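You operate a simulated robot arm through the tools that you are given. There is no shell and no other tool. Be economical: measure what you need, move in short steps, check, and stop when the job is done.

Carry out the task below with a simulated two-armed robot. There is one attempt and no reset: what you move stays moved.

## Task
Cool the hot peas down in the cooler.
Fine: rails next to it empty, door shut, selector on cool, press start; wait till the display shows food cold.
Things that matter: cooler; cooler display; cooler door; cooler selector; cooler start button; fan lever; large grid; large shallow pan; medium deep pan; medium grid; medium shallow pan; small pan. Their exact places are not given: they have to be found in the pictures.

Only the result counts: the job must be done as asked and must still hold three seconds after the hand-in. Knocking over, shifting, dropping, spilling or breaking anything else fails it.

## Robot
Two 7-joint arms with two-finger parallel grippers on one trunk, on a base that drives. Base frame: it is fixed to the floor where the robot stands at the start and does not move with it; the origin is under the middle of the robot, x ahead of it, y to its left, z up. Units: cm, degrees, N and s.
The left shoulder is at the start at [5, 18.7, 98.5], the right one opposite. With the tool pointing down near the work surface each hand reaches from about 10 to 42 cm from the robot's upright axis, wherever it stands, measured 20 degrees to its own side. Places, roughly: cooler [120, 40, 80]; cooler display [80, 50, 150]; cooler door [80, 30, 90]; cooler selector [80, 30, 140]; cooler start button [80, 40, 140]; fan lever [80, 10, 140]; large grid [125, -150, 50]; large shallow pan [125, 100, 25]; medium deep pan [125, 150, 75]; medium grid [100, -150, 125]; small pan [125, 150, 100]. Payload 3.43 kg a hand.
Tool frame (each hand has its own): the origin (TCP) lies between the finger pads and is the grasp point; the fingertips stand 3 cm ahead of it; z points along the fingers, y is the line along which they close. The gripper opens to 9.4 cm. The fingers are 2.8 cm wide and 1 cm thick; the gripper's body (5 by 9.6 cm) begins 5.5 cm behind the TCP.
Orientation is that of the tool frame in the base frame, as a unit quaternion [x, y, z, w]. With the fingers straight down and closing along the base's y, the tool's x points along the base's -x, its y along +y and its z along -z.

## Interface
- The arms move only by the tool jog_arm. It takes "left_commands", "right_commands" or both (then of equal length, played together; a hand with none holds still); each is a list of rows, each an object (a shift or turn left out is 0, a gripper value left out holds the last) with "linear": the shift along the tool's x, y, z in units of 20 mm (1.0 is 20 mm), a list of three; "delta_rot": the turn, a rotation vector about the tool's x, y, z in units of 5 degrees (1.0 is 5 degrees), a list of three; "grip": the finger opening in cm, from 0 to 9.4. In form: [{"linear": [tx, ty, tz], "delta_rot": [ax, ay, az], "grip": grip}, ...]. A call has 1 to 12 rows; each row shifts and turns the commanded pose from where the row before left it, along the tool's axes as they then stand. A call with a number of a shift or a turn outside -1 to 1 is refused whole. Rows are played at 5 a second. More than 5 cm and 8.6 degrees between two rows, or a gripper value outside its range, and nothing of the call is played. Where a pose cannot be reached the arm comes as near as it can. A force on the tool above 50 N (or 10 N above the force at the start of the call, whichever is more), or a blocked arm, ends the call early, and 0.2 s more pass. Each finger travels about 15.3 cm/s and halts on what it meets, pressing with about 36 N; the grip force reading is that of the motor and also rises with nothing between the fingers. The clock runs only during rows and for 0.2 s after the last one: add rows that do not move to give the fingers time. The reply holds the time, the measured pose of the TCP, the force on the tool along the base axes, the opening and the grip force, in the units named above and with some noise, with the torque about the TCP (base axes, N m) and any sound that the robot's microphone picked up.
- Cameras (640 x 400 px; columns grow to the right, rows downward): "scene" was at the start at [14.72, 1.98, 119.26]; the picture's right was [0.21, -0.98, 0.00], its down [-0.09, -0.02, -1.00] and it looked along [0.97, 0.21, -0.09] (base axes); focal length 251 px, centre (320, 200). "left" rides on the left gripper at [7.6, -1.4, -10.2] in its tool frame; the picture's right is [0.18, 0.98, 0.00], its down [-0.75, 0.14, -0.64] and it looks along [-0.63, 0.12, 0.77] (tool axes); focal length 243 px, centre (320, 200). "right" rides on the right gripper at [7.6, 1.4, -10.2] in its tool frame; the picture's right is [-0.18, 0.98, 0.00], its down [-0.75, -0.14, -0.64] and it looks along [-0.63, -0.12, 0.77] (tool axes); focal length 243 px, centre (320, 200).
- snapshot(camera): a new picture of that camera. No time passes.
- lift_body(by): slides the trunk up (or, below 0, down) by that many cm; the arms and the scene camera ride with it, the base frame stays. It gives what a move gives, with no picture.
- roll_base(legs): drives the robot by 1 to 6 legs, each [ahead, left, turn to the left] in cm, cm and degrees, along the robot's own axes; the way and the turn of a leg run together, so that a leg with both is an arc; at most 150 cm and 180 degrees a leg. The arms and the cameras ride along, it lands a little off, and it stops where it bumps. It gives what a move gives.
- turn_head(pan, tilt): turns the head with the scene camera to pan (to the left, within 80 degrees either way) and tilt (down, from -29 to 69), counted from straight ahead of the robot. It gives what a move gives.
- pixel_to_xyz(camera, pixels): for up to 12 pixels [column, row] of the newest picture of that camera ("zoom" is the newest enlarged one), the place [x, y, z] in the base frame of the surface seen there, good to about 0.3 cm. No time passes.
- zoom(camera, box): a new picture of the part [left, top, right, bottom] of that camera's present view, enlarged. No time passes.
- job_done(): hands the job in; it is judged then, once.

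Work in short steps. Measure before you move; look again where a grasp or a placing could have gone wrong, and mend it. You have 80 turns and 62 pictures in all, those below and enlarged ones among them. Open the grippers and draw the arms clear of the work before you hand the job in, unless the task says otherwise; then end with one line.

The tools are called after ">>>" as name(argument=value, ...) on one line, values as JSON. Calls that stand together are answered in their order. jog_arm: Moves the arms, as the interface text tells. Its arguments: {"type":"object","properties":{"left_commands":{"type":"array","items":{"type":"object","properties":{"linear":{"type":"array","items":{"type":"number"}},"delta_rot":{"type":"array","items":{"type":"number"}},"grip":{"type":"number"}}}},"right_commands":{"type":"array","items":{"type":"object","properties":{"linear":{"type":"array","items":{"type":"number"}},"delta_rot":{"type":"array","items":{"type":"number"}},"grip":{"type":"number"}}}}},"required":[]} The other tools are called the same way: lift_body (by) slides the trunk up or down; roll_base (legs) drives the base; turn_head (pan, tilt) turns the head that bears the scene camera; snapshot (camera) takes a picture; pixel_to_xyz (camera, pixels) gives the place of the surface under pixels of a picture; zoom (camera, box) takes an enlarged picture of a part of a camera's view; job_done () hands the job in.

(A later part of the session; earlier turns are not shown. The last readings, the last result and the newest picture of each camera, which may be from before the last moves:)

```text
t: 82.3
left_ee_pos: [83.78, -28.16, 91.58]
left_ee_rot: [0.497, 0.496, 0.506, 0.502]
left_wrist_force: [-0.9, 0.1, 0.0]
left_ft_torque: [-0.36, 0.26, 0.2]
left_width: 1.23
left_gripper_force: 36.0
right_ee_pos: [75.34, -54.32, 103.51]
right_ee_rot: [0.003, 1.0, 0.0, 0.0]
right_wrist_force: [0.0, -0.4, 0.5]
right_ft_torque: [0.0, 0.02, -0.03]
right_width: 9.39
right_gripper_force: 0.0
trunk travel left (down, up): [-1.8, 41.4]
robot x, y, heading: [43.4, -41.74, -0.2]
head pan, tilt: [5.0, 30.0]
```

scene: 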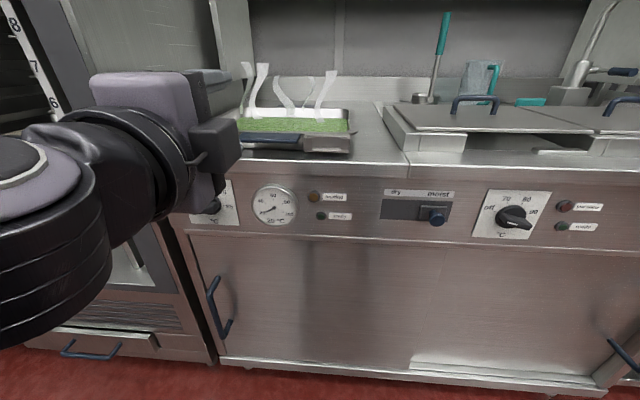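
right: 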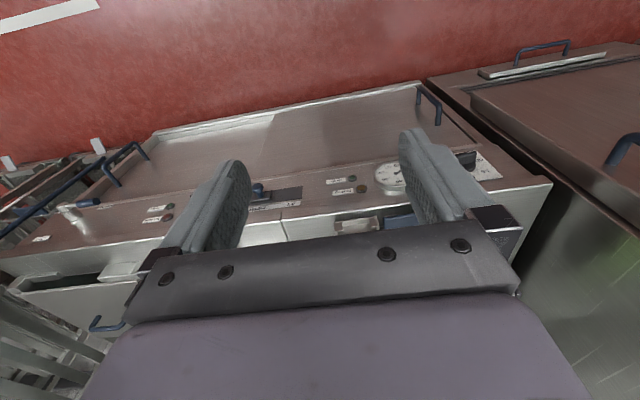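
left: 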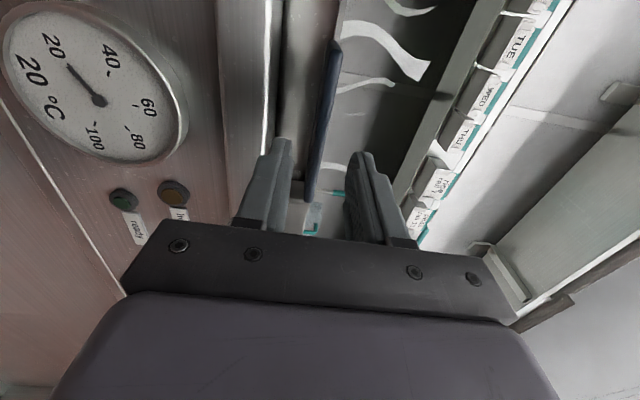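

Gripped at 1.23 cm. I lift 2 cm as a test, watching force, torque and tilt.

>>> lift_body(by=2)

>>> snapshot(camera="scene")

```text
t: 83.0
left_ee_pos: [83.75, -28.14, 93.41]
left_ee_rot: [0.498, 0.497, 0.505, 0.5]
left_wrist_force: [0.3, -0.2, -8.2]
left_ft_torque: [-0.32, 0.84, 0.18]
left_width: 1.29
left_gripper_force: 35.8
right_ee_pos: [75.39, -54.2, 105.57]
right_ee_rot: [0.003, 1.0, 0.0, 0.001]
right_wrist_force: [0.2, -0.6, -1.1]
right_ft_torque: [-0.01, -0.01, 0.0]
right_width: 9.4
right_gripper_force: 0.1
trunk travel left (down, up): [-3.8, 39.4]
robot x, y, heading: [43.6, -41.64, -0.1]
head pan, tilt: [5.0, 30.0]
```

```text
39 pictures are left
```

scene: 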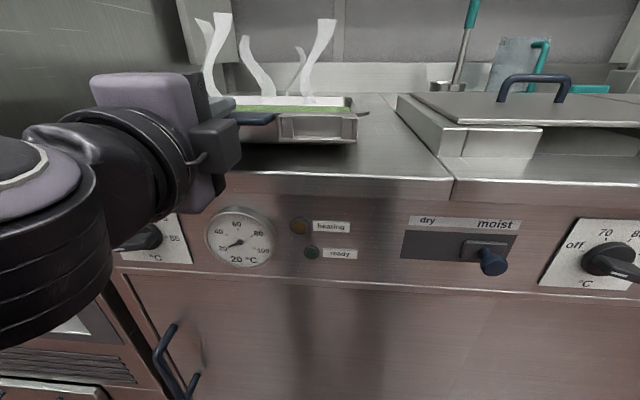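

8 N carried: the back probably still rests on the counter. I zoom and measure the tilt of the rim.

>>> zoom(camera="scene", box=[190, 70, 390, 170])

>>> pixel_to_xyz(camera="scene", pixels=[[345, 100], [357, 110], [342, 97], [260, 112], [300, 112], [355, 140], [300, 140], [350, 144]])

```text
3.20 times, centred on (290, 120) of scene
```

zoom: 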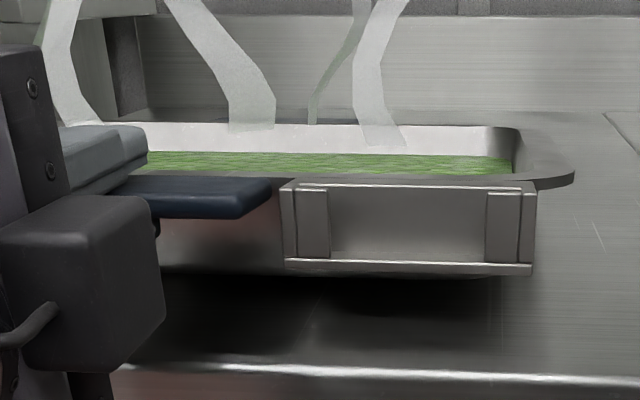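

```text
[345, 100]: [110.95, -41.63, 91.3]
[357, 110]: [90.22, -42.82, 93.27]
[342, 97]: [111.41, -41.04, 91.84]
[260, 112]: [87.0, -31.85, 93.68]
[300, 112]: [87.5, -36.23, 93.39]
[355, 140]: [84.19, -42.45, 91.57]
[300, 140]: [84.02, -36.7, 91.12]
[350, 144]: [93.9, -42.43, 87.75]
```

The back edge still rests on the counter: one hand can't hold the pan's moment alone. Plan: set it level, drag it out until its centre is near the counter edge, then support it from below with the right hand's open fingers as a fork. I set it down and measure the counter edge.

>>> lift_body(by=-1.9)

>>> pixel_to_xyz(camera="scene", pixels=[[350, 160], [350, 165], [350, 170], [350, 175], [350, 178], [350, 182], [400, 178], [400, 183]])

```text
t: 83.7
left_ee_pos: [83.71, -28.16, 91.74]
left_ee_rot: [0.497, 0.495, 0.505, 0.502]
left_wrist_force: [-0.8, 0.7, -6.5]
left_ft_torque: [-0.35, 0.36, -0.15]
left_width: 1.23
left_gripper_force: 35.8
right_ee_pos: [75.24, -54.24, 103.68]
right_ee_rot: [0.002, 1.0, 0.0, 0.0]
right_wrist_force: [0.1, -0.4, 0.7]
right_ft_torque: [0.02, 0.0, 0.03]
right_width: 9.41
right_gripper_force: 0.1
trunk travel left (down, up): [-1.9, 41.3]
robot x, y, heading: [43.64, -41.34, -0.2]
head pan, tilt: [5.0, 30.0]
```

```text
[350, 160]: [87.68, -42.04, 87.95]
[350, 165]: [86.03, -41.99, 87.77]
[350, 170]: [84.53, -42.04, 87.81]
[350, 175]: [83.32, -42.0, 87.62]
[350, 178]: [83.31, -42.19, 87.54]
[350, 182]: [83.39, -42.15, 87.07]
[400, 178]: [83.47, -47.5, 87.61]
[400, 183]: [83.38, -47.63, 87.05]
```

Counter edge is x≈83.3. I drag the level pan back 15 cm so that its centre lies about 1 cm inside the edge.

>>> roll_base(legs=[[-15, 0, 0]])

>>> snapshot(camera="scene")

```text
t: 85.0
left_ee_pos: [69.0, -28.26, 91.69]
left_ee_rot: [0.497, 0.496, 0.506, 0.501]
left_wrist_force: [-1.8, -0.4, -5.2]
left_ft_torque: [-0.25, 0.29, -0.14]
left_width: 1.25
left_gripper_force: 36.0
right_ee_pos: [60.66, -54.17, 103.69]
right_ee_rot: [0.003, 1.0, 0.0, 0.001]
right_wrist_force: [0.2, 0.4, 0.3]
right_ft_torque: [-0.02, 0.01, 0.02]
right_width: 9.39
right_gripper_force: 0.1
trunk travel left (down, up): [-1.9, 41.3]
robot x, y, heading: [29.07, -41.29, 0.1]
head pan, tilt: [5.0, 30.0]
```

```text
37 pictures are left
```

scene: 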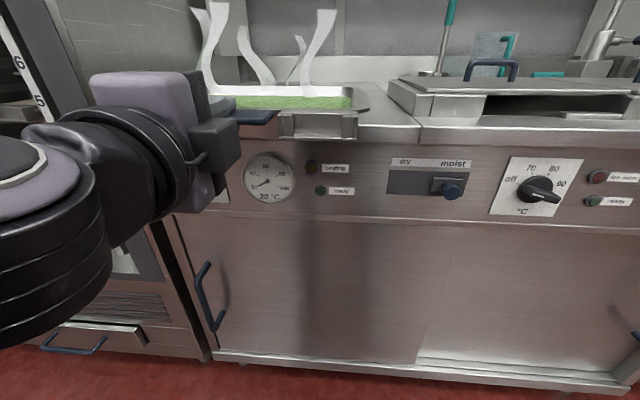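

The pan followed. Now the right arm: I shift it forward and right, yaw 30° to the left, and pitch it up toward forward-pointing, beside the pan.

>>> jog_arm(right_commands=[{"linear": [-0.96, -0.33, 0]}, {"linear": [-0.96, -0.33, 0]}, {"linear": [-0.96, -0.33, 0]}, {"linear": [-0.96, -0.33, 0]}, {"linear": [-0.96, -0.33, 0]}, {"linear": [-0.96, -0.33, 0]}, {"delta_rot": [0, 0, -1]}, {"delta_rot": [0, 0, -1]}, {"delta_rot": [0, 0, -1]}, {"delta_rot": [0, 0, -1]}, {"delta_rot": [0, 0, -1]}, {"delta_rot": [0, 0, -1]}])

>>> jog_arm(right_commands=[{"delta_rot": [0, -1, 0]}, {"delta_rot": [0, -1, 0]}, {"delta_rot": [0, -1, 0]}, {"delta_rot": [0, -1, 0]}, {"delta_rot": [0, -1, 0]}, {"delta_rot": [0, -1, 0]}, {"delta_rot": [0, -1, 0]}, {"delta_rot": [0, -1, 0]}, {"delta_rot": [0, -1, 0]}, {"delta_rot": [0, -1, 0]}, {"delta_rot": [0, -1, 0]}, {"delta_rot": [0, -1, 0]}])

>>> jog_arm(right_commands=[{"delta_rot": [0, -1, 0]}, {"delta_rot": [0, -1, 0]}, {"delta_rot": [0, -1, 0]}, {"delta_rot": [0, -1, 0]}, {"delta_rot": [0, -1, 0]}, {"delta_rot": [0, -1, 0]}, {"delta_rot": [0, -1, 0]}, {"delta_rot": [0, -1, 0]}, {"delta_rot": [0, -1, 0]}])

```text
t: 87.7
left_ee_pos: [69.0, -28.2, 91.6]
left_ee_rot: [0.497, 0.496, 0.504, 0.502]
left_wrist_force: [0.9, -0.3, -7.1]
left_ft_torque: [-0.25, 0.28, 0.09]
left_width: 1.26
left_gripper_force: 35.5
right_ee_pos: [70.15, -58.02, 99.95]
right_ee_rot: [-0.256, 0.967, 0.0, 0.003]
right_wrist_force: [-0.7, -0.1, -0.4]
right_ft_torque: [0.02, 0.0, 0.0]
right_width: 9.38
right_gripper_force: 0.0
right hand out of reach, approached as far as the arm can: row 4, 5, 6, 10, 11, 12
trunk travel left (down, up): [-1.9, 41.3]
robot x, y, heading: [28.67, -41.45, -0.3]
head pan, tilt: [5.0, 30.0]
```

```text
t: 90.2
left_ee_pos: [68.89, -28.17, 91.63]
left_ee_rot: [0.498, 0.496, 0.506, 0.501]
left_wrist_force: [0.2, -1.0, -5.7]
left_ft_torque: [-0.29, 0.26, 0.12]
left_width: 1.22
left_gripper_force: 36.2
right_ee_pos: [70.19, -57.93, 100.02]
right_ee_rot: [-0.221, 0.837, 0.128, 0.485]
right_wrist_force: [0.2, 0.7, 0.3]
right_ft_torque: [-0.03, 0.01, 0.02]
right_width: 9.41
right_gripper_force: 0.1
trunk travel left (down, up): [-1.9, 41.3]
robot x, y, heading: [28.91, -40.98, -0.5]
head pan, tilt: [5.0, 30.0]
```

```text
t: 92.2
left_ee_pos: [68.92, -28.15, 91.66]
left_ee_rot: [0.498, 0.496, 0.505, 0.502]
left_wrist_force: [-0.3, 0.2, -6.0]
left_ft_torque: [-0.27, 0.29, 0.11]
left_width: 1.24
left_gripper_force: 36.7
right_ee_pos: [70.0, -57.88, 99.93]
right_ee_rot: [-0.156, 0.587, 0.203, 0.768]
right_wrist_force: [0.1, -1.2, 0.3]
right_ft_torque: [0.0, 0.04, 0.0]
right_width: 9.41
right_gripper_force: 0.1
trunk travel left (down, up): [-1.9, 41.3]
robot x, y, heading: [29.2, -41.29, -0.2]
head pan, tilt: [5.0, 30.0]
```

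Orientation reached. I lower the right hand straight down to z≈78.

>>> jog_arm(right_commands=[{"linear": [0.966, 0, -0.259]}, {"linear": [0.966, 0, -0.259]}, {"linear": [0.966, 0, -0.259]}, {"linear": [0.966, 0, -0.259]}, {"linear": [0.966, 0, -0.259]}, {"linear": [0.966, 0, -0.259]}, {"linear": [0.966, 0, -0.259]}, {"linear": [0.966, 0, -0.259]}, {"linear": [0.966, 0, -0.259]}, {"linear": [0.966, 0, -0.259]}])

>>> snapshot(camera="right")

```text
t: 94.5
left_ee_pos: [69.01, -28.34, 91.66]
left_ee_rot: [0.497, 0.495, 0.505, 0.502]
left_wrist_force: [-0.1, 0.2, -6.0]
left_ft_torque: [-0.24, 0.24, 0.06]
left_width: 1.24
left_gripper_force: 36.1
right_ee_pos: [71.42, -58.0, 80.35]
right_ee_rot: [-0.156, 0.588, 0.202, 0.768]
right_wrist_force: [0.3, -0.1, -0.6]
right_ft_torque: [0.01, -0.03, -0.01]
right_width: 9.4
right_gripper_force: 0.0
right hand out of reach, approached as far as the arm can: row 4, 5, 6
trunk travel left (down, up): [-1.9, 41.3]
robot x, y, heading: [28.85, -41.69, -0.3]
head pan, tilt: [5.0, 30.0]
```

```text
36 pictures are left
```

right: 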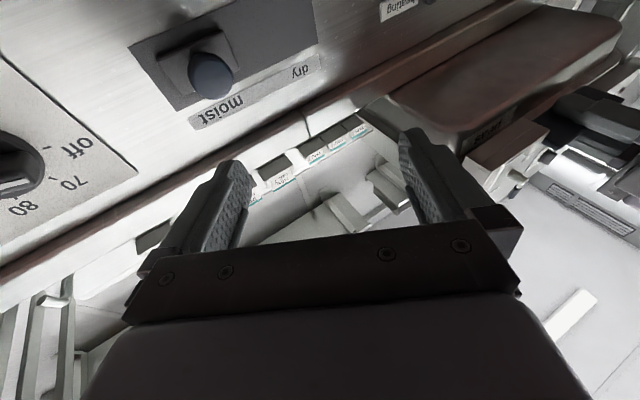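

The right hand is below pan level. I drag the pan 1 cm more, narrow the fork to 6 cm, and slide it in beneath the pan's overhang.

>>> roll_base(legs=[[-1, 0, 0]])

>>> jog_arm(right_commands=[{"linear": [0.121, 0.821, 0.827], "grip": 6}, {"linear": [0.121, 0.821, 0.827]}, {"linear": [0.121, 0.821, 0.827]}, {"linear": [0.121, 0.821, 0.827]}, {"linear": [0.121, 0.821, 0.827]}, {"linear": [0.121, 0.821, 0.827]}, {"linear": [0.121, 0.821, 0.827]}, {"linear": [0.121, 0.821, 0.827]}, {"linear": [0.121, 0.821, 0.827]}, {"linear": [0.121, 0.821, 0.827]}])

>>> snapshot(camera="right")

```text
t: 95.2
left_ee_pos: [68.04, -28.09, 91.57]
left_ee_rot: [0.498, 0.496, 0.505, 0.502]
left_wrist_force: [-2.1, 0.3, -5.4]
left_ft_torque: [-0.26, 0.29, 0.01]
left_width: 1.23
left_gripper_force: 35.8
right_ee_pos: [70.3, -58.0, 80.3]
right_ee_rot: [-0.156, 0.588, 0.202, 0.767]
right_wrist_force: [0.5, 0.0, 0.9]
right_ft_torque: [0.0, 0.0, 0.02]
right_width: 9.39
right_gripper_force: 0.1
trunk travel left (down, up): [-1.9, 41.3]
robot x, y, heading: [27.88, -41.48, -0.5]
head pan, tilt: [5.0, 30.0]
```

```text
t: 97.4
left_ee_pos: [67.91, -28.12, 91.53]
left_ee_rot: [0.498, 0.495, 0.505, 0.502]
left_wrist_force: [-0.7, 0.0, -5.9]
left_ft_torque: [-0.26, 0.33, 0.0]
left_width: 1.26
left_gripper_force: 35.5
right_ee_pos: [76.28, -51.13, 82.55]
right_ee_rot: [-0.159, 0.588, 0.207, 0.766]
right_wrist_force: [0.3, -0.4, 0.1]
right_ft_torque: [0.01, -0.02, 0.0]
right_width: 6.0
right_gripper_force: 0.0
right hand out of reach, approached as far as the arm can: row 3, 4, 5, 6, 7, 8, 9, 10
trunk travel left (down, up): [-1.9, 41.3]
robot x, y, heading: [27.6, -41.42, -0.4]
head pan, tilt: [5.0, 30.0]
```

```text
35 pictures are left
```

right: 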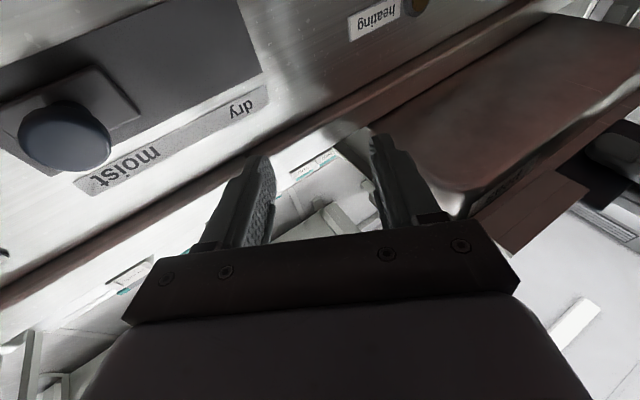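

The right arm stops short at y≈−51. I try with more yaw (arm pointing further left), which should suit it better.

>>> jog_arm(right_commands=[{"delta_rot": [-0.966, 0, 0.259]}, {"delta_rot": [-0.966, 0, 0.259]}, {"delta_rot": [-0.966, 0, 0.259]}, {"delta_rot": [-0.966, 0, 0.259]}, {"linear": [0.165, 0.536, 0.617]}, {"linear": [0.165, 0.536, 0.617]}, {"linear": [0.165, 0.536, 0.617]}, {"linear": [0.165, 0.536, 0.617]}])

```text
t: 99.2
left_ee_pos: [68.05, -28.23, 91.55]
left_ee_rot: [0.498, 0.496, 0.505, 0.501]
left_wrist_force: [0.3, 0.1, -6.2]
left_ft_torque: [-0.3, 0.3, -0.07]
left_width: 1.24
left_gripper_force: 36.0
right_ee_pos: [76.29, -44.58, 82.4]
right_ee_rot: [-0.255, 0.553, 0.332, 0.72]
right_wrist_force: [0.4, 0.4, -0.8]
right_ft_torque: [0.01, 0.03, 0.01]
right_width: 6.0
right_gripper_force: 0.0
trunk travel left (down, up): [-1.9, 41.3]
robot x, y, heading: [27.72, -41.28, -0.3]
head pan, tilt: [5.0, 30.0]
```

More yaw works. I continue toward the pan's centre line, below the overhang.

>>> jog_arm(right_commands=[{"linear": [0.2, 0.55, 0.75]}, {"linear": [0.2, 0.55, 0.75]}, {"linear": [0.2, 0.55, 0.75]}, {"linear": [0.2, 0.55, 0.75]}, {"linear": [0.2, 0.55, 0.75]}, {"linear": [0.2, 0.55, 0.75]}])

>>> snapshot(camera="right")

>>> snapshot(camera="scene")

```text
t: 100.6
left_ee_pos: [67.98, -28.07, 91.55]
left_ee_rot: [0.497, 0.495, 0.506, 0.502]
left_wrist_force: [-0.3, -0.5, -6.1]
left_ft_torque: [-0.2, 0.27, 0.01]
left_width: 1.23
left_gripper_force: 35.8
right_ee_pos: [77.27, -33.15, 82.4]
right_ee_rot: [-0.255, 0.552, 0.332, 0.721]
right_wrist_force: [-0.4, 0.1, 0.4]
right_ft_torque: [0.02, 0.0, 0.0]
right_width: 5.97
right_gripper_force: 0.1
trunk travel left (down, up): [-1.9, 41.3]
robot x, y, heading: [28.09, -41.57, -0.4]
head pan, tilt: [5.0, 30.0]
```

```text
34 pictures are left
```

right: 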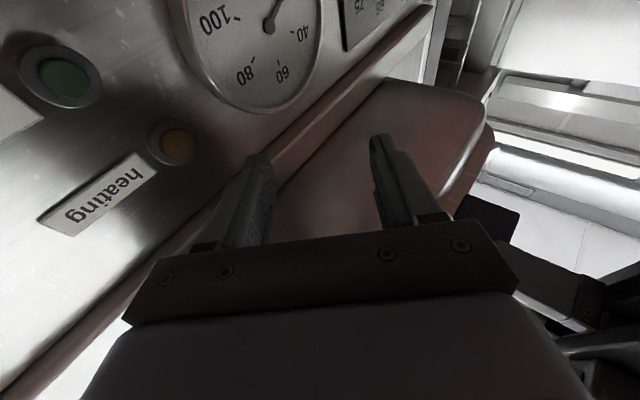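

```text
33 pictures are left
```

scene: 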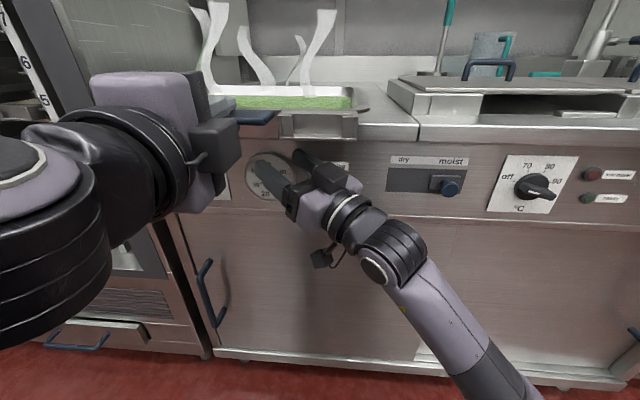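

The fork is beneath the pan's bottom. I raise it 3 cm and then in small steps until contact shows.

>>> jog_arm(right_commands=[{"linear": [-0.725, 0, 0.194]}, {"linear": [-0.725, 0, 0.194]}])

>>> jog_arm(right_commands=[{"linear": [-0.19, 0, 0.05]}])

```text
t: 101.2
left_ee_pos: [68.09, -28.06, 91.81]
left_ee_rot: [0.496, 0.496, 0.506, 0.502]
left_wrist_force: [2.6, 1.7, 0.6]
left_ft_torque: [-0.36, 0.34, 0.2]
left_width: 1.23
left_gripper_force: 35.9
right_ee_pos: [77.25, -33.16, 85.33]
right_ee_rot: [-0.256, 0.554, 0.332, 0.719]
right_wrist_force: [-2.5, -2.0, -8.3]
right_ft_torque: [0.52, -0.39, -0.01]
right_width: 6.02
right_gripper_force: 0.1
trunk travel left (down, up): [-1.9, 41.3]
robot x, y, heading: [27.93, -41.44, -0.5]
head pan, tilt: [5.0, 30.0]
```

```text
t: 101.6
left_ee_pos: [68.02, -28.11, 91.8]
left_ee_rot: [0.494, 0.496, 0.507, 0.504]
left_wrist_force: [3.5, 4.6, 9.2]
left_ft_torque: [-0.86, 0.12, 0.46]
left_width: 1.27
left_gripper_force: 36.5
right_ee_pos: [77.36, -33.08, 85.58]
right_ee_rot: [-0.256, 0.554, 0.332, 0.719]
right_wrist_force: [-1.8, -5.9, -17.7]
right_ft_torque: [1.01, -0.78, 0.09]
right_width: 5.97
right_gripper_force: 0.0
trunk travel left (down, up): [-1.9, 41.3]
robot x, y, heading: [27.97, -41.42, -0.8]
head pan, tilt: [5.0, 30.0]
```

The fork carries 18 N and the left hand balances. I lift the trunk 4 cm and look.

>>> lift_body(by=4)

>>> zoom(camera="scene", box=[150, 40, 450, 230])

>>> pixel_to_xyz(camera="zoom", pixels=[[410, 100], [440, 130], [200, 130], [200, 105], [300, 115], [300, 135], [400, 170], [300, 170]])

```text
t: 102.4
left_ee_pos: [68.04, -28.15, 95.73]
left_ee_rot: [0.498, 0.496, 0.505, 0.501]
left_wrist_force: [3.1, 10.2, 6.3]
left_ft_torque: [-0.81, 0.56, 0.81]
left_width: 1.4
left_gripper_force: 36.3
right_ee_pos: [77.34, -33.14, 89.79]
right_ee_rot: [-0.256, 0.553, 0.333, 0.72]
right_wrist_force: [-3.0, -9.5, -16.2]
right_ft_torque: [0.63, -0.64, 0.25]
right_width: 5.94
right_gripper_force: 0.1
trunk travel left (down, up): [-5.9, 37.3]
robot x, y, heading: [28.06, -41.25, -0.4]
head pan, tilt: [5.0, 30.0]
```

```text
2.11 times, centred on (300, 135) of scene
```

zoom: 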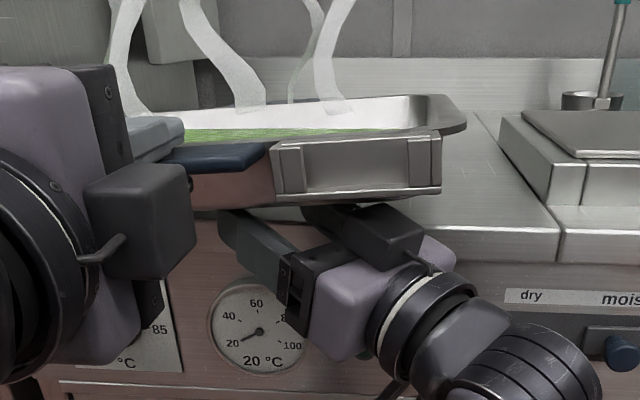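

```text
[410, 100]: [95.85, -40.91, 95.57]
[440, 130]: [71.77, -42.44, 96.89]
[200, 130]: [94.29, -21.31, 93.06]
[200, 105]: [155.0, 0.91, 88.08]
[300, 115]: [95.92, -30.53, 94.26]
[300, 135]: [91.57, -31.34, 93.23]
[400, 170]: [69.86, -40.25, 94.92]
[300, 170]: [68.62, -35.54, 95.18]
```

The pan is up but rolled about 7° to the left: the fork sits too far right. I set it back down and shift the fork 4.5 cm to the left.

>>> lift_body(by=-4)

>>> jog_arm(right_commands=[{"linear": [0.65, 0, -0.17]}, {"linear": [0.15, 0.48, 0.55]}, {"linear": [0.15, 0.48, 0.55]}, {"linear": [0.15, 0.48, 0.55]}])

>>> snapshot(camera="right")

```text
t: 103.3
left_ee_pos: [67.93, -28.31, 91.91]
left_ee_rot: [0.497, 0.494, 0.505, 0.504]
left_wrist_force: [-4.5, 3.2, 13.7]
left_ft_torque: [-0.88, 0.05, -0.13]
left_width: 1.26
left_gripper_force: 35.8
right_ee_pos: [77.29, -33.12, 85.78]
right_ee_rot: [-0.256, 0.553, 0.333, 0.72]
right_wrist_force: [5.4, -4.2, -18.3]
right_ft_torque: [1.08, -0.72, 0.36]
right_width: 5.97
right_gripper_force: 0.0
trunk travel left (down, up): [-1.9, 41.3]
robot x, y, heading: [27.94, -41.58, -0.5]
head pan, tilt: [5.0, 30.0]
```

```text
t: 104.3
left_ee_pos: [67.93, -28.13, 91.51]
left_ee_rot: [0.499, 0.496, 0.505, 0.501]
left_wrist_force: [-0.1, -3.4, -3.0]
left_ft_torque: [-0.35, 0.23, -0.6]
left_width: 1.24
left_gripper_force: 36.1
right_ee_pos: [77.39, -29.49, 84.6]
right_ee_rot: [-0.257, 0.551, 0.334, 0.72]
right_wrist_force: [0.2, -0.4, -0.1]
right_ft_torque: [0.0, 0.0, 0.01]
right_width: 6.0
right_gripper_force: 0.3
right hand out of reach, approached as far as the arm can: row 4
trunk travel left (down, up): [-1.9, 41.3]
robot x, y, heading: [27.66, -41.92, -0.5]
head pan, tilt: [5.0, 30.0]
```

```text
31 pictures are left
```

right: 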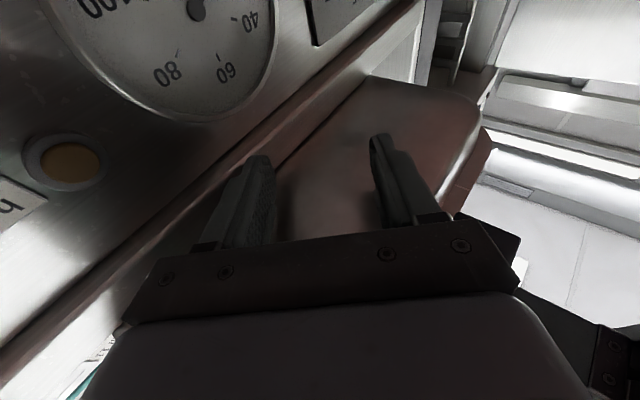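

The fork is now centred under the pan. I raise it into contact and lift again.

>>> jog_arm(right_commands=[{"linear": [-0.39, 0, 0.1]}, {"linear": [-0.15, 0, 0.04]}])

>>> lift_body(by=4)

>>> zoom(camera="scene", box=[150, 40, 450, 230])

>>> pixel_to_xyz(camera="zoom", pixels=[[410, 100], [440, 130], [420, 110], [220, 115], [300, 115], [330, 115], [400, 170], [300, 170]])

```text
t: 104.9
left_ee_pos: [68.04, -28.2, 91.81]
left_ee_rot: [0.495, 0.497, 0.505, 0.503]
left_wrist_force: [3.2, 1.4, 3.9]
left_ft_torque: [-0.62, 0.27, 0.22]
left_width: 1.22
left_gripper_force: 36.6
right_ee_pos: [77.38, -29.48, 85.45]
right_ee_rot: [-0.257, 0.555, 0.333, 0.718]
right_wrist_force: [-3.4, -0.8, -13.5]
right_ft_torque: [0.75, -0.62, -0.14]
right_width: 5.98
right_gripper_force: 0.0
trunk travel left (down, up): [-1.9, 41.3]
robot x, y, heading: [27.68, -41.32, -0.3]
head pan, tilt: [5.0, 30.0]
```

```text
t: 105.7
left_ee_pos: [68.06, -28.0, 95.68]
left_ee_rot: [0.496, 0.497, 0.505, 0.502]
left_wrist_force: [5.3, 11.0, 9.1]
left_ft_torque: [-0.81, 0.48, 0.88]
left_width: 1.36
left_gripper_force: 36.3
right_ee_pos: [77.45, -29.48, 89.45]
right_ee_rot: [-0.255, 0.553, 0.332, 0.72]
right_wrist_force: [-5.4, -10.9, -19.8]
right_ft_torque: [1.3, -1.03, 0.26]
right_width: 6.0
right_gripper_force: 0.1
trunk travel left (down, up): [-5.9, 37.3]
robot x, y, heading: [27.69, -41.33, -0.4]
head pan, tilt: [5.0, 30.0]
```

```text
2.11 times, centred on (300, 135) of scene
```

zoom: 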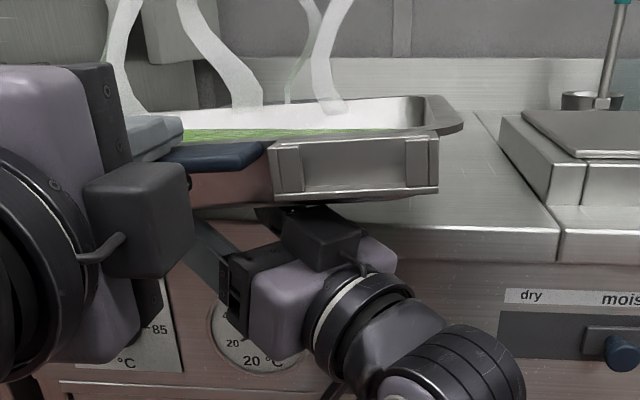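

```text
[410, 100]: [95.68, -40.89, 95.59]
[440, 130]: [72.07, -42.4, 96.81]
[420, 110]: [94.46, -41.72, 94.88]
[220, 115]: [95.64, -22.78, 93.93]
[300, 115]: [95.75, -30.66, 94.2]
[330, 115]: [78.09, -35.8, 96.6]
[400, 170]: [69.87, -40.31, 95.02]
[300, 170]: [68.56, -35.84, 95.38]
```

The pan is up (net ≈11 N), pitched nose-down ~3° and rolled left ~4°. I correct by raising the fork 0.6 cm and rolling the left hand 4° to lift the left side.

>>> jog_arm(left_commands=[{"delta_rot": [0, 0, 0.4]}, {"delta_rot": [0, 0, 0.4]}], right_commands=[{"linear": [-0.145, 0, 0.039]}, {"linear": [-0.145, 0, 0.039]}])

>>> zoom(camera="scene", box=[150, 40, 450, 230])

>>> pixel_to_xyz(camera="zoom", pixels=[[440, 126], [432, 97], [400, 97], [220, 108], [300, 103], [200, 130], [400, 135], [285, 190], [430, 185]])

```text
t: 106.3
left_ee_pos: [67.85, -28.13, 95.86]
left_ee_rot: [0.513, 0.477, 0.524, 0.484]
left_wrist_force: [-3.6, 14.8, 18.1]
left_ft_torque: [-0.91, 0.18, 0.38]
left_width: 1.6
left_gripper_force: 35.7
right_ee_pos: [77.65, -29.54, 89.84]
right_ee_rot: [-0.256, 0.555, 0.332, 0.719]
right_wrist_force: [3.3, -14.5, -27.7]
right_ft_torque: [1.48, -1.06, 0.92]
right_width: 6.01
right_gripper_force: 0.1
trunk travel left (down, up): [-5.9, 37.3]
robot x, y, heading: [27.83, -41.28, -0.3]
head pan, tilt: [5.0, 30.0]
```

```text
2.11 times, centred on (300, 135) of scene
```

zoom: 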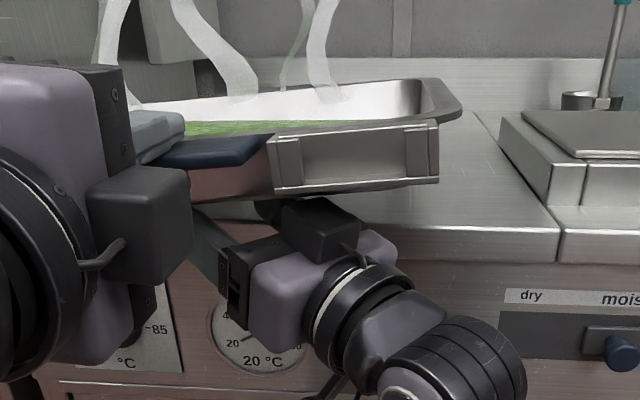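

```text
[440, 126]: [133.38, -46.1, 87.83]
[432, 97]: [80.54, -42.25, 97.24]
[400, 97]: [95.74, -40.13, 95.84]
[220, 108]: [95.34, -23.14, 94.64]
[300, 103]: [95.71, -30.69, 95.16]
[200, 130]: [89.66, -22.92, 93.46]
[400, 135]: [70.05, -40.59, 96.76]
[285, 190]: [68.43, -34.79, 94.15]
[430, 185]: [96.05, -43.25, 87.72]
```

Raising the fork only increased the roll: it is too far short of the centre. I set the pan down, undo the corrections, and drag it 4.5 cm further out so that the fork can sit right under its centre.

>>> jog_arm(left_commands=[{"delta_rot": [0, 0, -0.4]}, {"delta_rot": [0, 0, -0.4]}], right_commands=[{"linear": [0.145, 0, -0.039]}, {"linear": [0.145, 0, -0.039]}])

>>> lift_body(by=-4.1)

>>> jog_arm(right_commands=[{"linear": [0.4, 0, -0.1]}, {"linear": [0.2, 0, -0.05]}])

>>> roll_base(legs=[[-4.5, 0, 0]])

>>> jog_arm(right_commands=[{"delta_rot": [-0.966, 0, 0.259], "grip": 7}, {"delta_rot": [-0.966, 0, 0.259]}, {"delta_rot": [-0.966, 0, 0.259]}, {"linear": [0, -0.94, 0.05]}, {"linear": [0, -0.94, 0.05]}])

>>> zoom(camera="scene", box=[150, 40, 450, 230])

>>> snapshot(camera="right")

```text
t: 106.9
left_ee_pos: [68.07, -28.17, 95.63]
left_ee_rot: [0.498, 0.496, 0.505, 0.501]
left_wrist_force: [-2.7, 10.1, 12.4]
left_ft_torque: [-0.82, 0.54, 0.47]
left_width: 1.41
left_gripper_force: 35.9
right_ee_pos: [77.46, -29.51, 89.45]
right_ee_rot: [-0.256, 0.553, 0.333, 0.719]
right_wrist_force: [3.0, -11.5, -23.0]
right_ft_torque: [1.24, -0.92, 0.53]
right_width: 5.94
right_gripper_force: 0.1
trunk travel left (down, up): [-5.9, 37.3]
robot x, y, heading: [28.02, -41.26, -0.3]
head pan, tilt: [5.0, 30.0]
```

```text
t: 107.7
left_ee_pos: [67.81, -28.27, 91.71]
left_ee_rot: [0.498, 0.493, 0.505, 0.504]
left_wrist_force: [-6.6, -0.5, 16.3]
left_ft_torque: [-0.87, 0.14, -0.34]
left_width: 1.26
left_gripper_force: 36.2
right_ee_pos: [77.37, -29.31, 85.24]
right_ee_rot: [-0.256, 0.554, 0.333, 0.718]
right_wrist_force: [6.5, -1.2, -22.6]
right_ft_torque: [1.24, -0.83, 0.36]
right_width: 6.02
right_gripper_force: 0.1
trunk travel left (down, up): [-1.8, 41.4]
robot x, y, heading: [27.76, -41.26, -0.5]
head pan, tilt: [5.0, 30.0]
```

```text
t: 108.3
left_ee_pos: [67.99, -28.22, 91.38]
left_ee_rot: [0.5, 0.495, 0.505, 0.5]
left_wrist_force: [-1.0, -3.0, -1.0]
left_ft_torque: [-0.45, 0.0, -0.77]
left_width: 1.25
left_gripper_force: 36.4
right_ee_pos: [77.12, -29.42, 84.51]
right_ee_rot: [-0.256, 0.548, 0.336, 0.722]
right_wrist_force: [1.0, 0.0, 0.3]
right_ft_torque: [0.01, -0.02, 0.01]
right_width: 6.01
right_gripper_force: 0.1
trunk travel left (down, up): [-1.8, 41.4]
robot x, y, heading: [27.82, -41.55, -0.4]
head pan, tilt: [5.0, 30.0]
```

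```text
t: 109.2
left_ee_pos: [63.45, -28.09, 91.46]
left_ee_rot: [0.497, 0.496, 0.505, 0.501]
left_wrist_force: [-2.6, 1.8, -3.1]
left_ft_torque: [-0.37, 0.2, 0.0]
left_width: 1.24
left_gripper_force: 35.8
right_ee_pos: [72.94, -29.49, 84.28]
right_ee_rot: [-0.257, 0.552, 0.334, 0.72]
right_wrist_force: [-0.2, 0.5, -0.3]
right_ft_torque: [0.0, 0.01, 0.01]
right_width: 5.95
right_gripper_force: 0.0
trunk travel left (down, up): [-1.8, 41.4]
robot x, y, heading: [23.24, -41.53, -0.5]
head pan, tilt: [5.0, 30.0]
```

```text
t: 110.4
left_ee_pos: [63.52, -28.15, 91.52]
left_ee_rot: [0.499, 0.495, 0.505, 0.501]
left_wrist_force: [-2.1, -0.3, -2.8]
left_ft_torque: [-0.38, 0.17, -0.05]
left_width: 1.24
left_gripper_force: 35.8
right_ee_pos: [76.41, -30.8, 84.21]
right_ee_rot: [-0.327, 0.513, 0.426, 0.669]
right_wrist_force: [0.0, 0.9, 0.0]
right_ft_torque: [-0.02, -0.01, -0.02]
right_width: 7.02
right_gripper_force: 0.0
trunk travel left (down, up): [-1.8, 41.4]
robot x, y, heading: [23.21, -41.65, -0.5]
head pan, tilt: [5.0, 30.0]
```

```text
2.11 times, centred on (300, 135) of scene
```

zoom: 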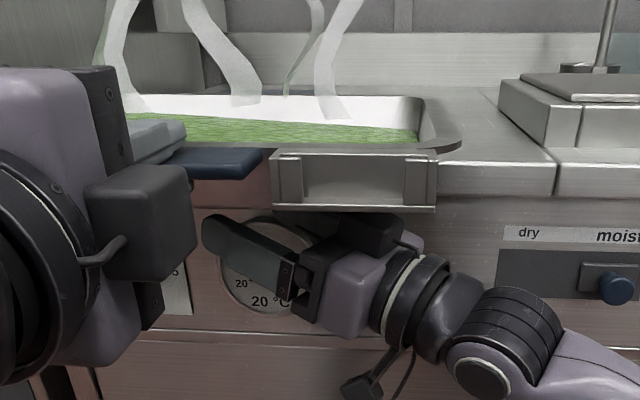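

```text
27 pictures are left
```

right: 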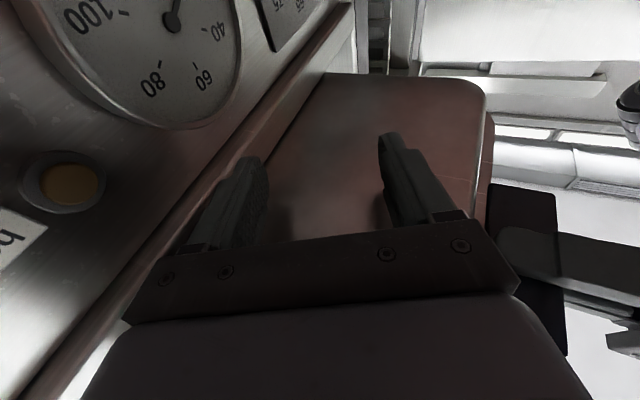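

Pan is level with its centre about 4.5 cm outside the edge, and the fork is below it. I raise the fork into light contact, then lift.

>>> jog_arm(right_commands=[{"linear": [-0.35, 0, 0.09]}, {"linear": [-0.15, 0, 0.04]}])

>>> jog_arm(right_commands=[{"linear": [-0.1, 0, 0.03]}])

>>> lift_body(by=5)

>>> zoom(camera="scene", box=[150, 40, 450, 230])

```text
t: 111.0
left_ee_pos: [63.57, -28.12, 91.73]
left_ee_rot: [0.498, 0.496, 0.505, 0.501]
left_wrist_force: [0.4, 0.5, 0.9]
left_ft_torque: [-0.33, 0.25, 0.2]
left_width: 1.25
left_gripper_force: 36.5
right_ee_pos: [76.43, -30.77, 85.03]
right_ee_rot: [-0.327, 0.515, 0.425, 0.668]
right_wrist_force: [-1.8, -1.3, -8.6]
right_ft_torque: [0.56, -0.31, -0.06]
right_width: 7.01
right_gripper_force: 0.2
trunk travel left (down, up): [-1.8, 41.4]
robot x, y, heading: [23.49, -41.17, -0.4]
head pan, tilt: [5.0, 30.0]
```

```text
t: 111.4
left_ee_pos: [63.51, -28.13, 91.65]
left_ee_rot: [0.496, 0.496, 0.506, 0.502]
left_wrist_force: [0.6, 3.0, 4.7]
left_ft_torque: [-0.84, 0.09, 0.3]
left_width: 1.27
left_gripper_force: 35.4
right_ee_pos: [76.31, -30.65, 85.31]
right_ee_rot: [-0.326, 0.516, 0.424, 0.669]
right_wrist_force: [0.2, -2.8, -15.1]
right_ft_torque: [0.92, -0.65, 0.12]
right_width: 6.97
right_gripper_force: 0.1
trunk travel left (down, up): [-1.8, 41.4]
robot x, y, heading: [23.15, -41.39, -0.6]
head pan, tilt: [5.0, 30.0]
```

```text
t: 112.3
left_ee_pos: [63.68, -28.05, 96.58]
left_ee_rot: [0.497, 0.497, 0.505, 0.502]
left_wrist_force: [0.3, 9.2, 2.9]
left_ft_torque: [-0.86, 0.47, 0.88]
left_width: 1.4
left_gripper_force: 35.3
right_ee_pos: [76.46, -30.79, 90.43]
right_ee_rot: [-0.326, 0.514, 0.426, 0.669]
right_wrist_force: [-0.9, -9.6, -13.3]
right_ft_torque: [1.07, -0.62, 0.37]
right_width: 7.0
right_gripper_force: 0.1
trunk travel left (down, up): [-6.8, 36.4]
robot x, y, heading: [23.56, -41.21, -0.2]
head pan, tilt: [5.0, 30.0]
```

```text
2.11 times, centred on (300, 135) of scene
```

zoom: 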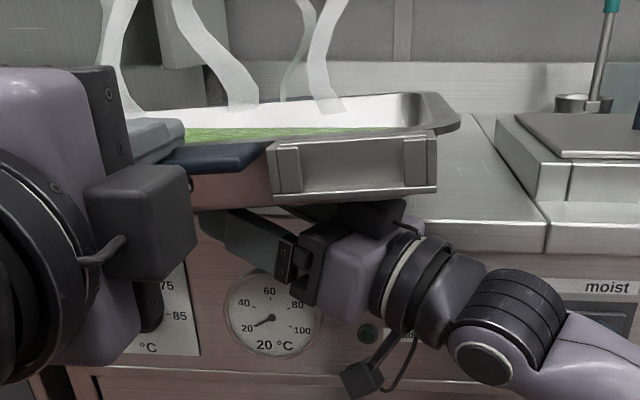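

A protruding block on the right gripper body touches the pan (around (370,215) of the zoom), so contact is too far right. I set the pan down again and pitch the fork up 20° more, so that only the fingertips touch.

>>> lift_body(by=-5)

>>> jog_arm(right_commands=[{"linear": [0.725, 0, -0.194]}, {"delta_rot": [0, -1, 0]}, {"delta_rot": [0, -1, 0]}, {"delta_rot": [0, -1, 0]}, {"delta_rot": [0, -1, 0]}])

```text
t: 113.3
left_ee_pos: [63.28, -28.29, 91.64]
left_ee_rot: [0.498, 0.494, 0.504, 0.505]
left_wrist_force: [-4.7, 0.2, 7.5]
left_ft_torque: [-0.9, 0.0, -0.19]
left_width: 1.25
left_gripper_force: 36.0
right_ee_pos: [76.38, -30.78, 85.4]
right_ee_rot: [-0.327, 0.515, 0.425, 0.669]
right_wrist_force: [5.5, 0.5, -15.2]
right_ft_torque: [0.85, -0.56, 0.17]
right_width: 6.99
right_gripper_force: 0.1
trunk travel left (down, up): [-1.8, 41.4]
robot x, y, heading: [23.44, -41.48, -0.3]
head pan, tilt: [5.0, 30.0]
```

```text
t: 114.5
left_ee_pos: [63.43, -28.18, 91.48]
left_ee_rot: [0.498, 0.495, 0.506, 0.501]
left_wrist_force: [0.2, -2.3, -3.6]
left_ft_torque: [-0.39, 0.19, -0.6]
left_width: 1.25
left_gripper_force: 35.6
right_ee_pos: [76.36, -30.84, 84.0]
right_ee_rot: [-0.247, 0.389, 0.476, 0.749]
right_wrist_force: [-0.5, -0.7, -0.1]
right_ft_torque: [0.02, 0.04, 0.0]
right_width: 7.0
right_gripper_force: 0.0
trunk travel left (down, up): [-1.8, 41.4]
robot x, y, heading: [23.67, -41.54, -0.4]
head pan, tilt: [5.0, 30.0]
```

Pitch is 35°. I raise the fork into contact gently and lift 5 cm.

>>> jog_arm(right_commands=[{"linear": [-0.36, 0, 0.25]}, {"linear": [-0.1, 0, 0.07]}])

>>> jog_arm(right_commands=[{"linear": [-0.1, 0, 0.07]}])

>>> lift_body(by=5)

>>> zoom(camera="scene", box=[150, 40, 450, 230])

```text
t: 115.1
left_ee_pos: [63.48, -28.24, 91.67]
left_ee_rot: [0.498, 0.495, 0.505, 0.502]
left_wrist_force: [0.9, -1.7, -3.2]
left_ft_torque: [-0.36, 0.21, -0.38]
left_width: 1.23
left_gripper_force: 36.6
right_ee_pos: [76.3, -30.87, 85.16]
right_ee_rot: [-0.247, 0.39, 0.475, 0.749]
right_wrist_force: [-0.9, -1.3, -1.7]
right_ft_torque: [-0.04, -0.07, 0.04]
right_width: 7.01
right_gripper_force: 0.1
trunk travel left (down, up): [-1.8, 41.4]
robot x, y, heading: [23.14, -41.71, -0.7]
head pan, tilt: [5.0, 30.0]
```

```text
t: 115.5
left_ee_pos: [63.52, -28.06, 91.64]
left_ee_rot: [0.497, 0.495, 0.506, 0.502]
left_wrist_force: [-0.1, 0.6, 1.0]
left_ft_torque: [-0.22, 0.27, -0.16]
left_width: 1.22
left_gripper_force: 35.9
right_ee_pos: [76.42, -30.83, 85.16]
right_ee_rot: [-0.249, 0.392, 0.475, 0.748]
right_wrist_force: [-0.5, -0.6, -9.2]
right_ft_torque: [-0.3, -0.28, 0.1]
right_width: 7.02
right_gripper_force: 0.1
trunk travel left (down, up): [-1.8, 41.4]
robot x, y, heading: [22.99, -41.83, -0.4]
head pan, tilt: [5.0, 30.0]
```

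```text
t: 116.4
left_ee_pos: [63.41, -28.12, 96.81]
left_ee_rot: [0.497, 0.496, 0.505, 0.501]
left_wrist_force: [-0.1, -0.8, 5.7]
left_ft_torque: [0.02, 0.02, 0.19]
left_width: 1.23
left_gripper_force: 35.8
right_ee_pos: [76.36, -30.85, 90.22]
right_ee_rot: [-0.248, 0.391, 0.474, 0.749]
right_wrist_force: [0.4, 0.0, -16.2]
right_ft_torque: [-0.48, -0.4, -0.3]
right_width: 6.97
right_gripper_force: 0.1
trunk travel left (down, up): [-6.8, 36.4]
robot x, y, heading: [23.01, -41.57, -0.3]
head pan, tilt: [5.0, 30.0]
```

```text
2.11 times, centred on (300, 135) of scene
```

zoom: 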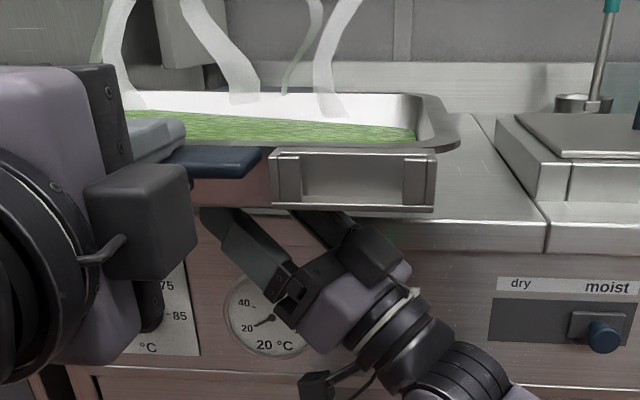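

The pan is level and the torques are near zero. I back off 22 cm, strafe left in front of the cooler, and look at the rails.

>>> roll_base(legs=[[-22, 0, 0], [0, 63, 0]])

>>> turn_head(pan=5, tilt=12)

>>> snapshot(camera="scene")

```text
t: 123.7
left_ee_pos: [42.03, 35.74, 96.49]
left_ee_rot: [0.499, 0.495, 0.505, 0.501]
left_wrist_force: [-1.7, -2.8, 6.4]
left_ft_torque: [0.02, -0.05, -0.07]
left_width: 1.22
left_gripper_force: 35.7
right_ee_pos: [54.98, 33.18, 90.21]
right_ee_rot: [-0.247, 0.391, 0.475, 0.749]
right_wrist_force: [3.1, 1.9, -17.8]
right_ft_torque: [-0.55, -0.39, -0.16]
right_width: 6.86
right_gripper_force: 0.0
trunk travel left (down, up): [-6.8, 36.4]
robot x, y, heading: [2.04, 22.82, -0.5]
head pan, tilt: [5.0, 30.0]
```

```text
t: 124.5
left_ee_pos: [42.0, 35.78, 96.62]
left_ee_rot: [0.497, 0.495, 0.505, 0.502]
left_wrist_force: [-0.7, 1.2, 0.7]
left_ft_torque: [0.02, 0.17, 0.42]
left_width: 1.26
left_gripper_force: 35.8
right_ee_pos: [55.14, 33.13, 90.13]
right_ee_rot: [-0.249, 0.392, 0.475, 0.748]
right_wrist_force: [1.2, -1.6, -12.2]
right_ft_torque: [-0.17, -0.09, -0.14]
right_width: 6.95
right_gripper_force: 0.1
trunk travel left (down, up): [-6.8, 36.4]
robot x, y, heading: [1.8, 22.85, -0.5]
head pan, tilt: [5.0, 12.0]
```

```text
24 pictures are left
```

scene: 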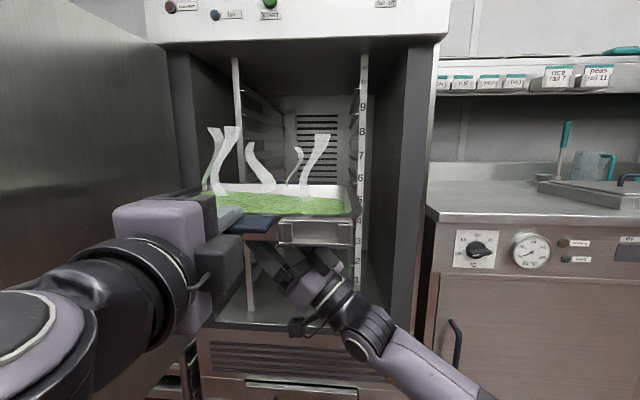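

Cards on the shelf at (558,72) and (598,75) read something like "rice rail 7 / peas rail …". I zoom in on those and the rails.

>>> zoom(camera="scene", box=[540, 50, 640, 100])

>>> zoom(camera="scene", box=[210, 40, 390, 220])

>>> pixel_to_xyz(camera="zoom", pixels=[[405, 142], [405, 195], [405, 250], [390, 170], [380, 235], [150, 100], [200, 165], [220, 230], [390, 120], [160, 330], [430, 340], [310, 320]])

```text
6.40 times, centred on (590, 75) of scene
```

zoom: 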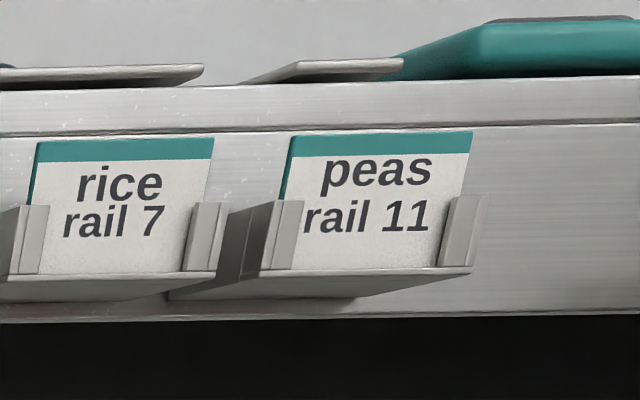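

```text
2.22 times, centred on (300, 130) of scene
```

zoom: 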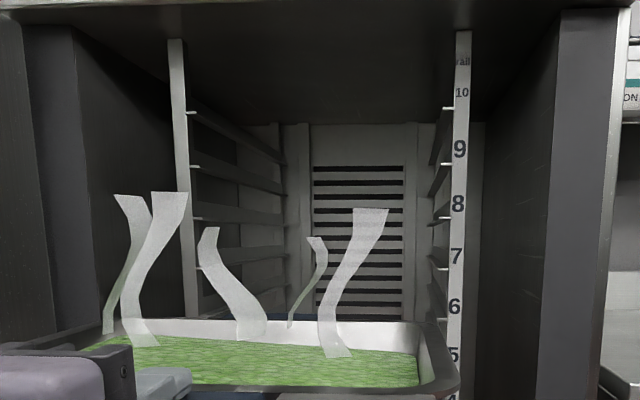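

```text
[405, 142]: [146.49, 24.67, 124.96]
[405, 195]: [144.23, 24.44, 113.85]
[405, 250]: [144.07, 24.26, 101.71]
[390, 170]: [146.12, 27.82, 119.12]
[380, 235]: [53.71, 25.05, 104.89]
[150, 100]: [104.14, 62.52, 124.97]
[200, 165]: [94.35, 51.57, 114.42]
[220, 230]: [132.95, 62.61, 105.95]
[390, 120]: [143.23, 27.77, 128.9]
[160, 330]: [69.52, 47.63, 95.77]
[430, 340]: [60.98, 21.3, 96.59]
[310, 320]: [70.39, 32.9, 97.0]
```

Those cards belong to other fixtures (this cooler ends at rail 10). I measure the rail ticks on both posts for rails 7 and 8.

>>> pixel_to_xyz(camera="zoom", pixels=[[446, 163], [440, 164], [444, 215], [437, 216], [444, 268], [437, 269], [192, 166], [199, 167], [192, 217], [199, 217], [193, 267], [199, 267]])

>>> pixel_to_xyz(camera="scene", pixels=[[205, 205], [345, 186], [353, 212], [230, 190], [300, 187], [320, 217], [240, 75], [362, 75]])

```text
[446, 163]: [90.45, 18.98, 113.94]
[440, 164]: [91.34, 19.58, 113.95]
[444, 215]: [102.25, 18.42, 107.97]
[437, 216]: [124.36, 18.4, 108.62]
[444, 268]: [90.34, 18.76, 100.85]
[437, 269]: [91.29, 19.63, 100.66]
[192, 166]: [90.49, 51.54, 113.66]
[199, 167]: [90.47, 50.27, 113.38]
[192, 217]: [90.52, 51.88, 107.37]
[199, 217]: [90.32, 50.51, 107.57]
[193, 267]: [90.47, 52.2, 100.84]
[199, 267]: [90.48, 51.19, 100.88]
```

```text
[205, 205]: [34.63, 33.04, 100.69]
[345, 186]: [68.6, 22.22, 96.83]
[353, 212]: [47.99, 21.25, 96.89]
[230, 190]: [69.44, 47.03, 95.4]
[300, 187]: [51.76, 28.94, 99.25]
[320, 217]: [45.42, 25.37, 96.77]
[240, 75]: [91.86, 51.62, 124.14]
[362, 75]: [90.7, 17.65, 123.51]
```

Rail flange tops are: rail 7 ≈100.8, rail 8 ≈107.5, rail 9 ≈113.9, with centre y≈35.0. I choose rail 8 (7 and 9 empty), raise the trunk 12.1 cm, and correct y and heading.

>>> lift_body(by=12.1)

>>> roll_base(legs=[[0, -0.5, 0.5], [14, 0, 0]])

>>> snapshot(camera="scene")

```text
t: 126.0
left_ee_pos: [42.05, 35.7, 108.65]
left_ee_rot: [0.497, 0.495, 0.505, 0.503]
left_wrist_force: [-2.7, 2.0, 5.4]
left_ft_torque: [0.16, 0.03, 0.33]
left_width: 1.22
left_gripper_force: 36.0
right_ee_pos: [54.95, 33.01, 102.3]
right_ee_rot: [-0.248, 0.393, 0.475, 0.748]
right_wrist_force: [2.4, -2.4, -16.1]
right_ft_torque: [-0.44, -0.31, -0.13]
right_width: 6.8
right_gripper_force: 0.1
trunk travel left (down, up): [-18.9, 24.3]
robot x, y, heading: [2.01, 22.74, -0.5]
head pan, tilt: [5.0, 12.0]
```

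```text
t: 127.7
left_ee_pos: [55.88, 35.55, 108.71]
left_ee_rot: [0.496, 0.498, 0.507, 0.499]
left_wrist_force: [-4.4, 0.4, 5.3]
left_ft_torque: [0.08, 0.09, 0.02]
left_width: 1.21
left_gripper_force: 35.4
right_ee_pos: [68.86, 33.0, 102.4]
right_ee_rot: [-0.25, 0.391, 0.477, 0.746]
right_wrist_force: [3.2, -0.6, -16.5]
right_ft_torque: [-0.44, -0.34, 0.0]
right_width: 6.8
right_gripper_force: 0.0
trunk travel left (down, up): [-18.9, 24.3]
robot x, y, heading: [15.58, 22.11, -0.1]
head pan, tilt: [5.0, 12.0]
```

```text
21 pictures are left
```

scene: 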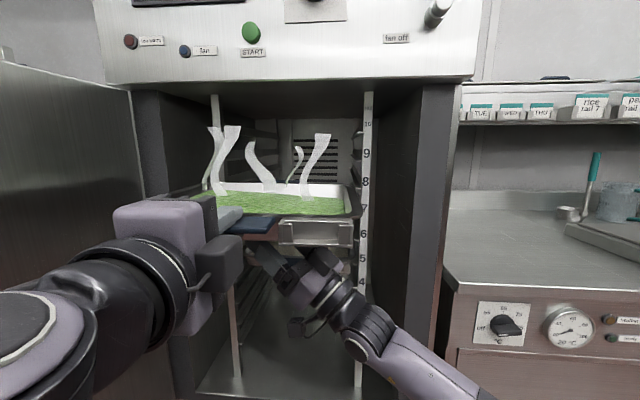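

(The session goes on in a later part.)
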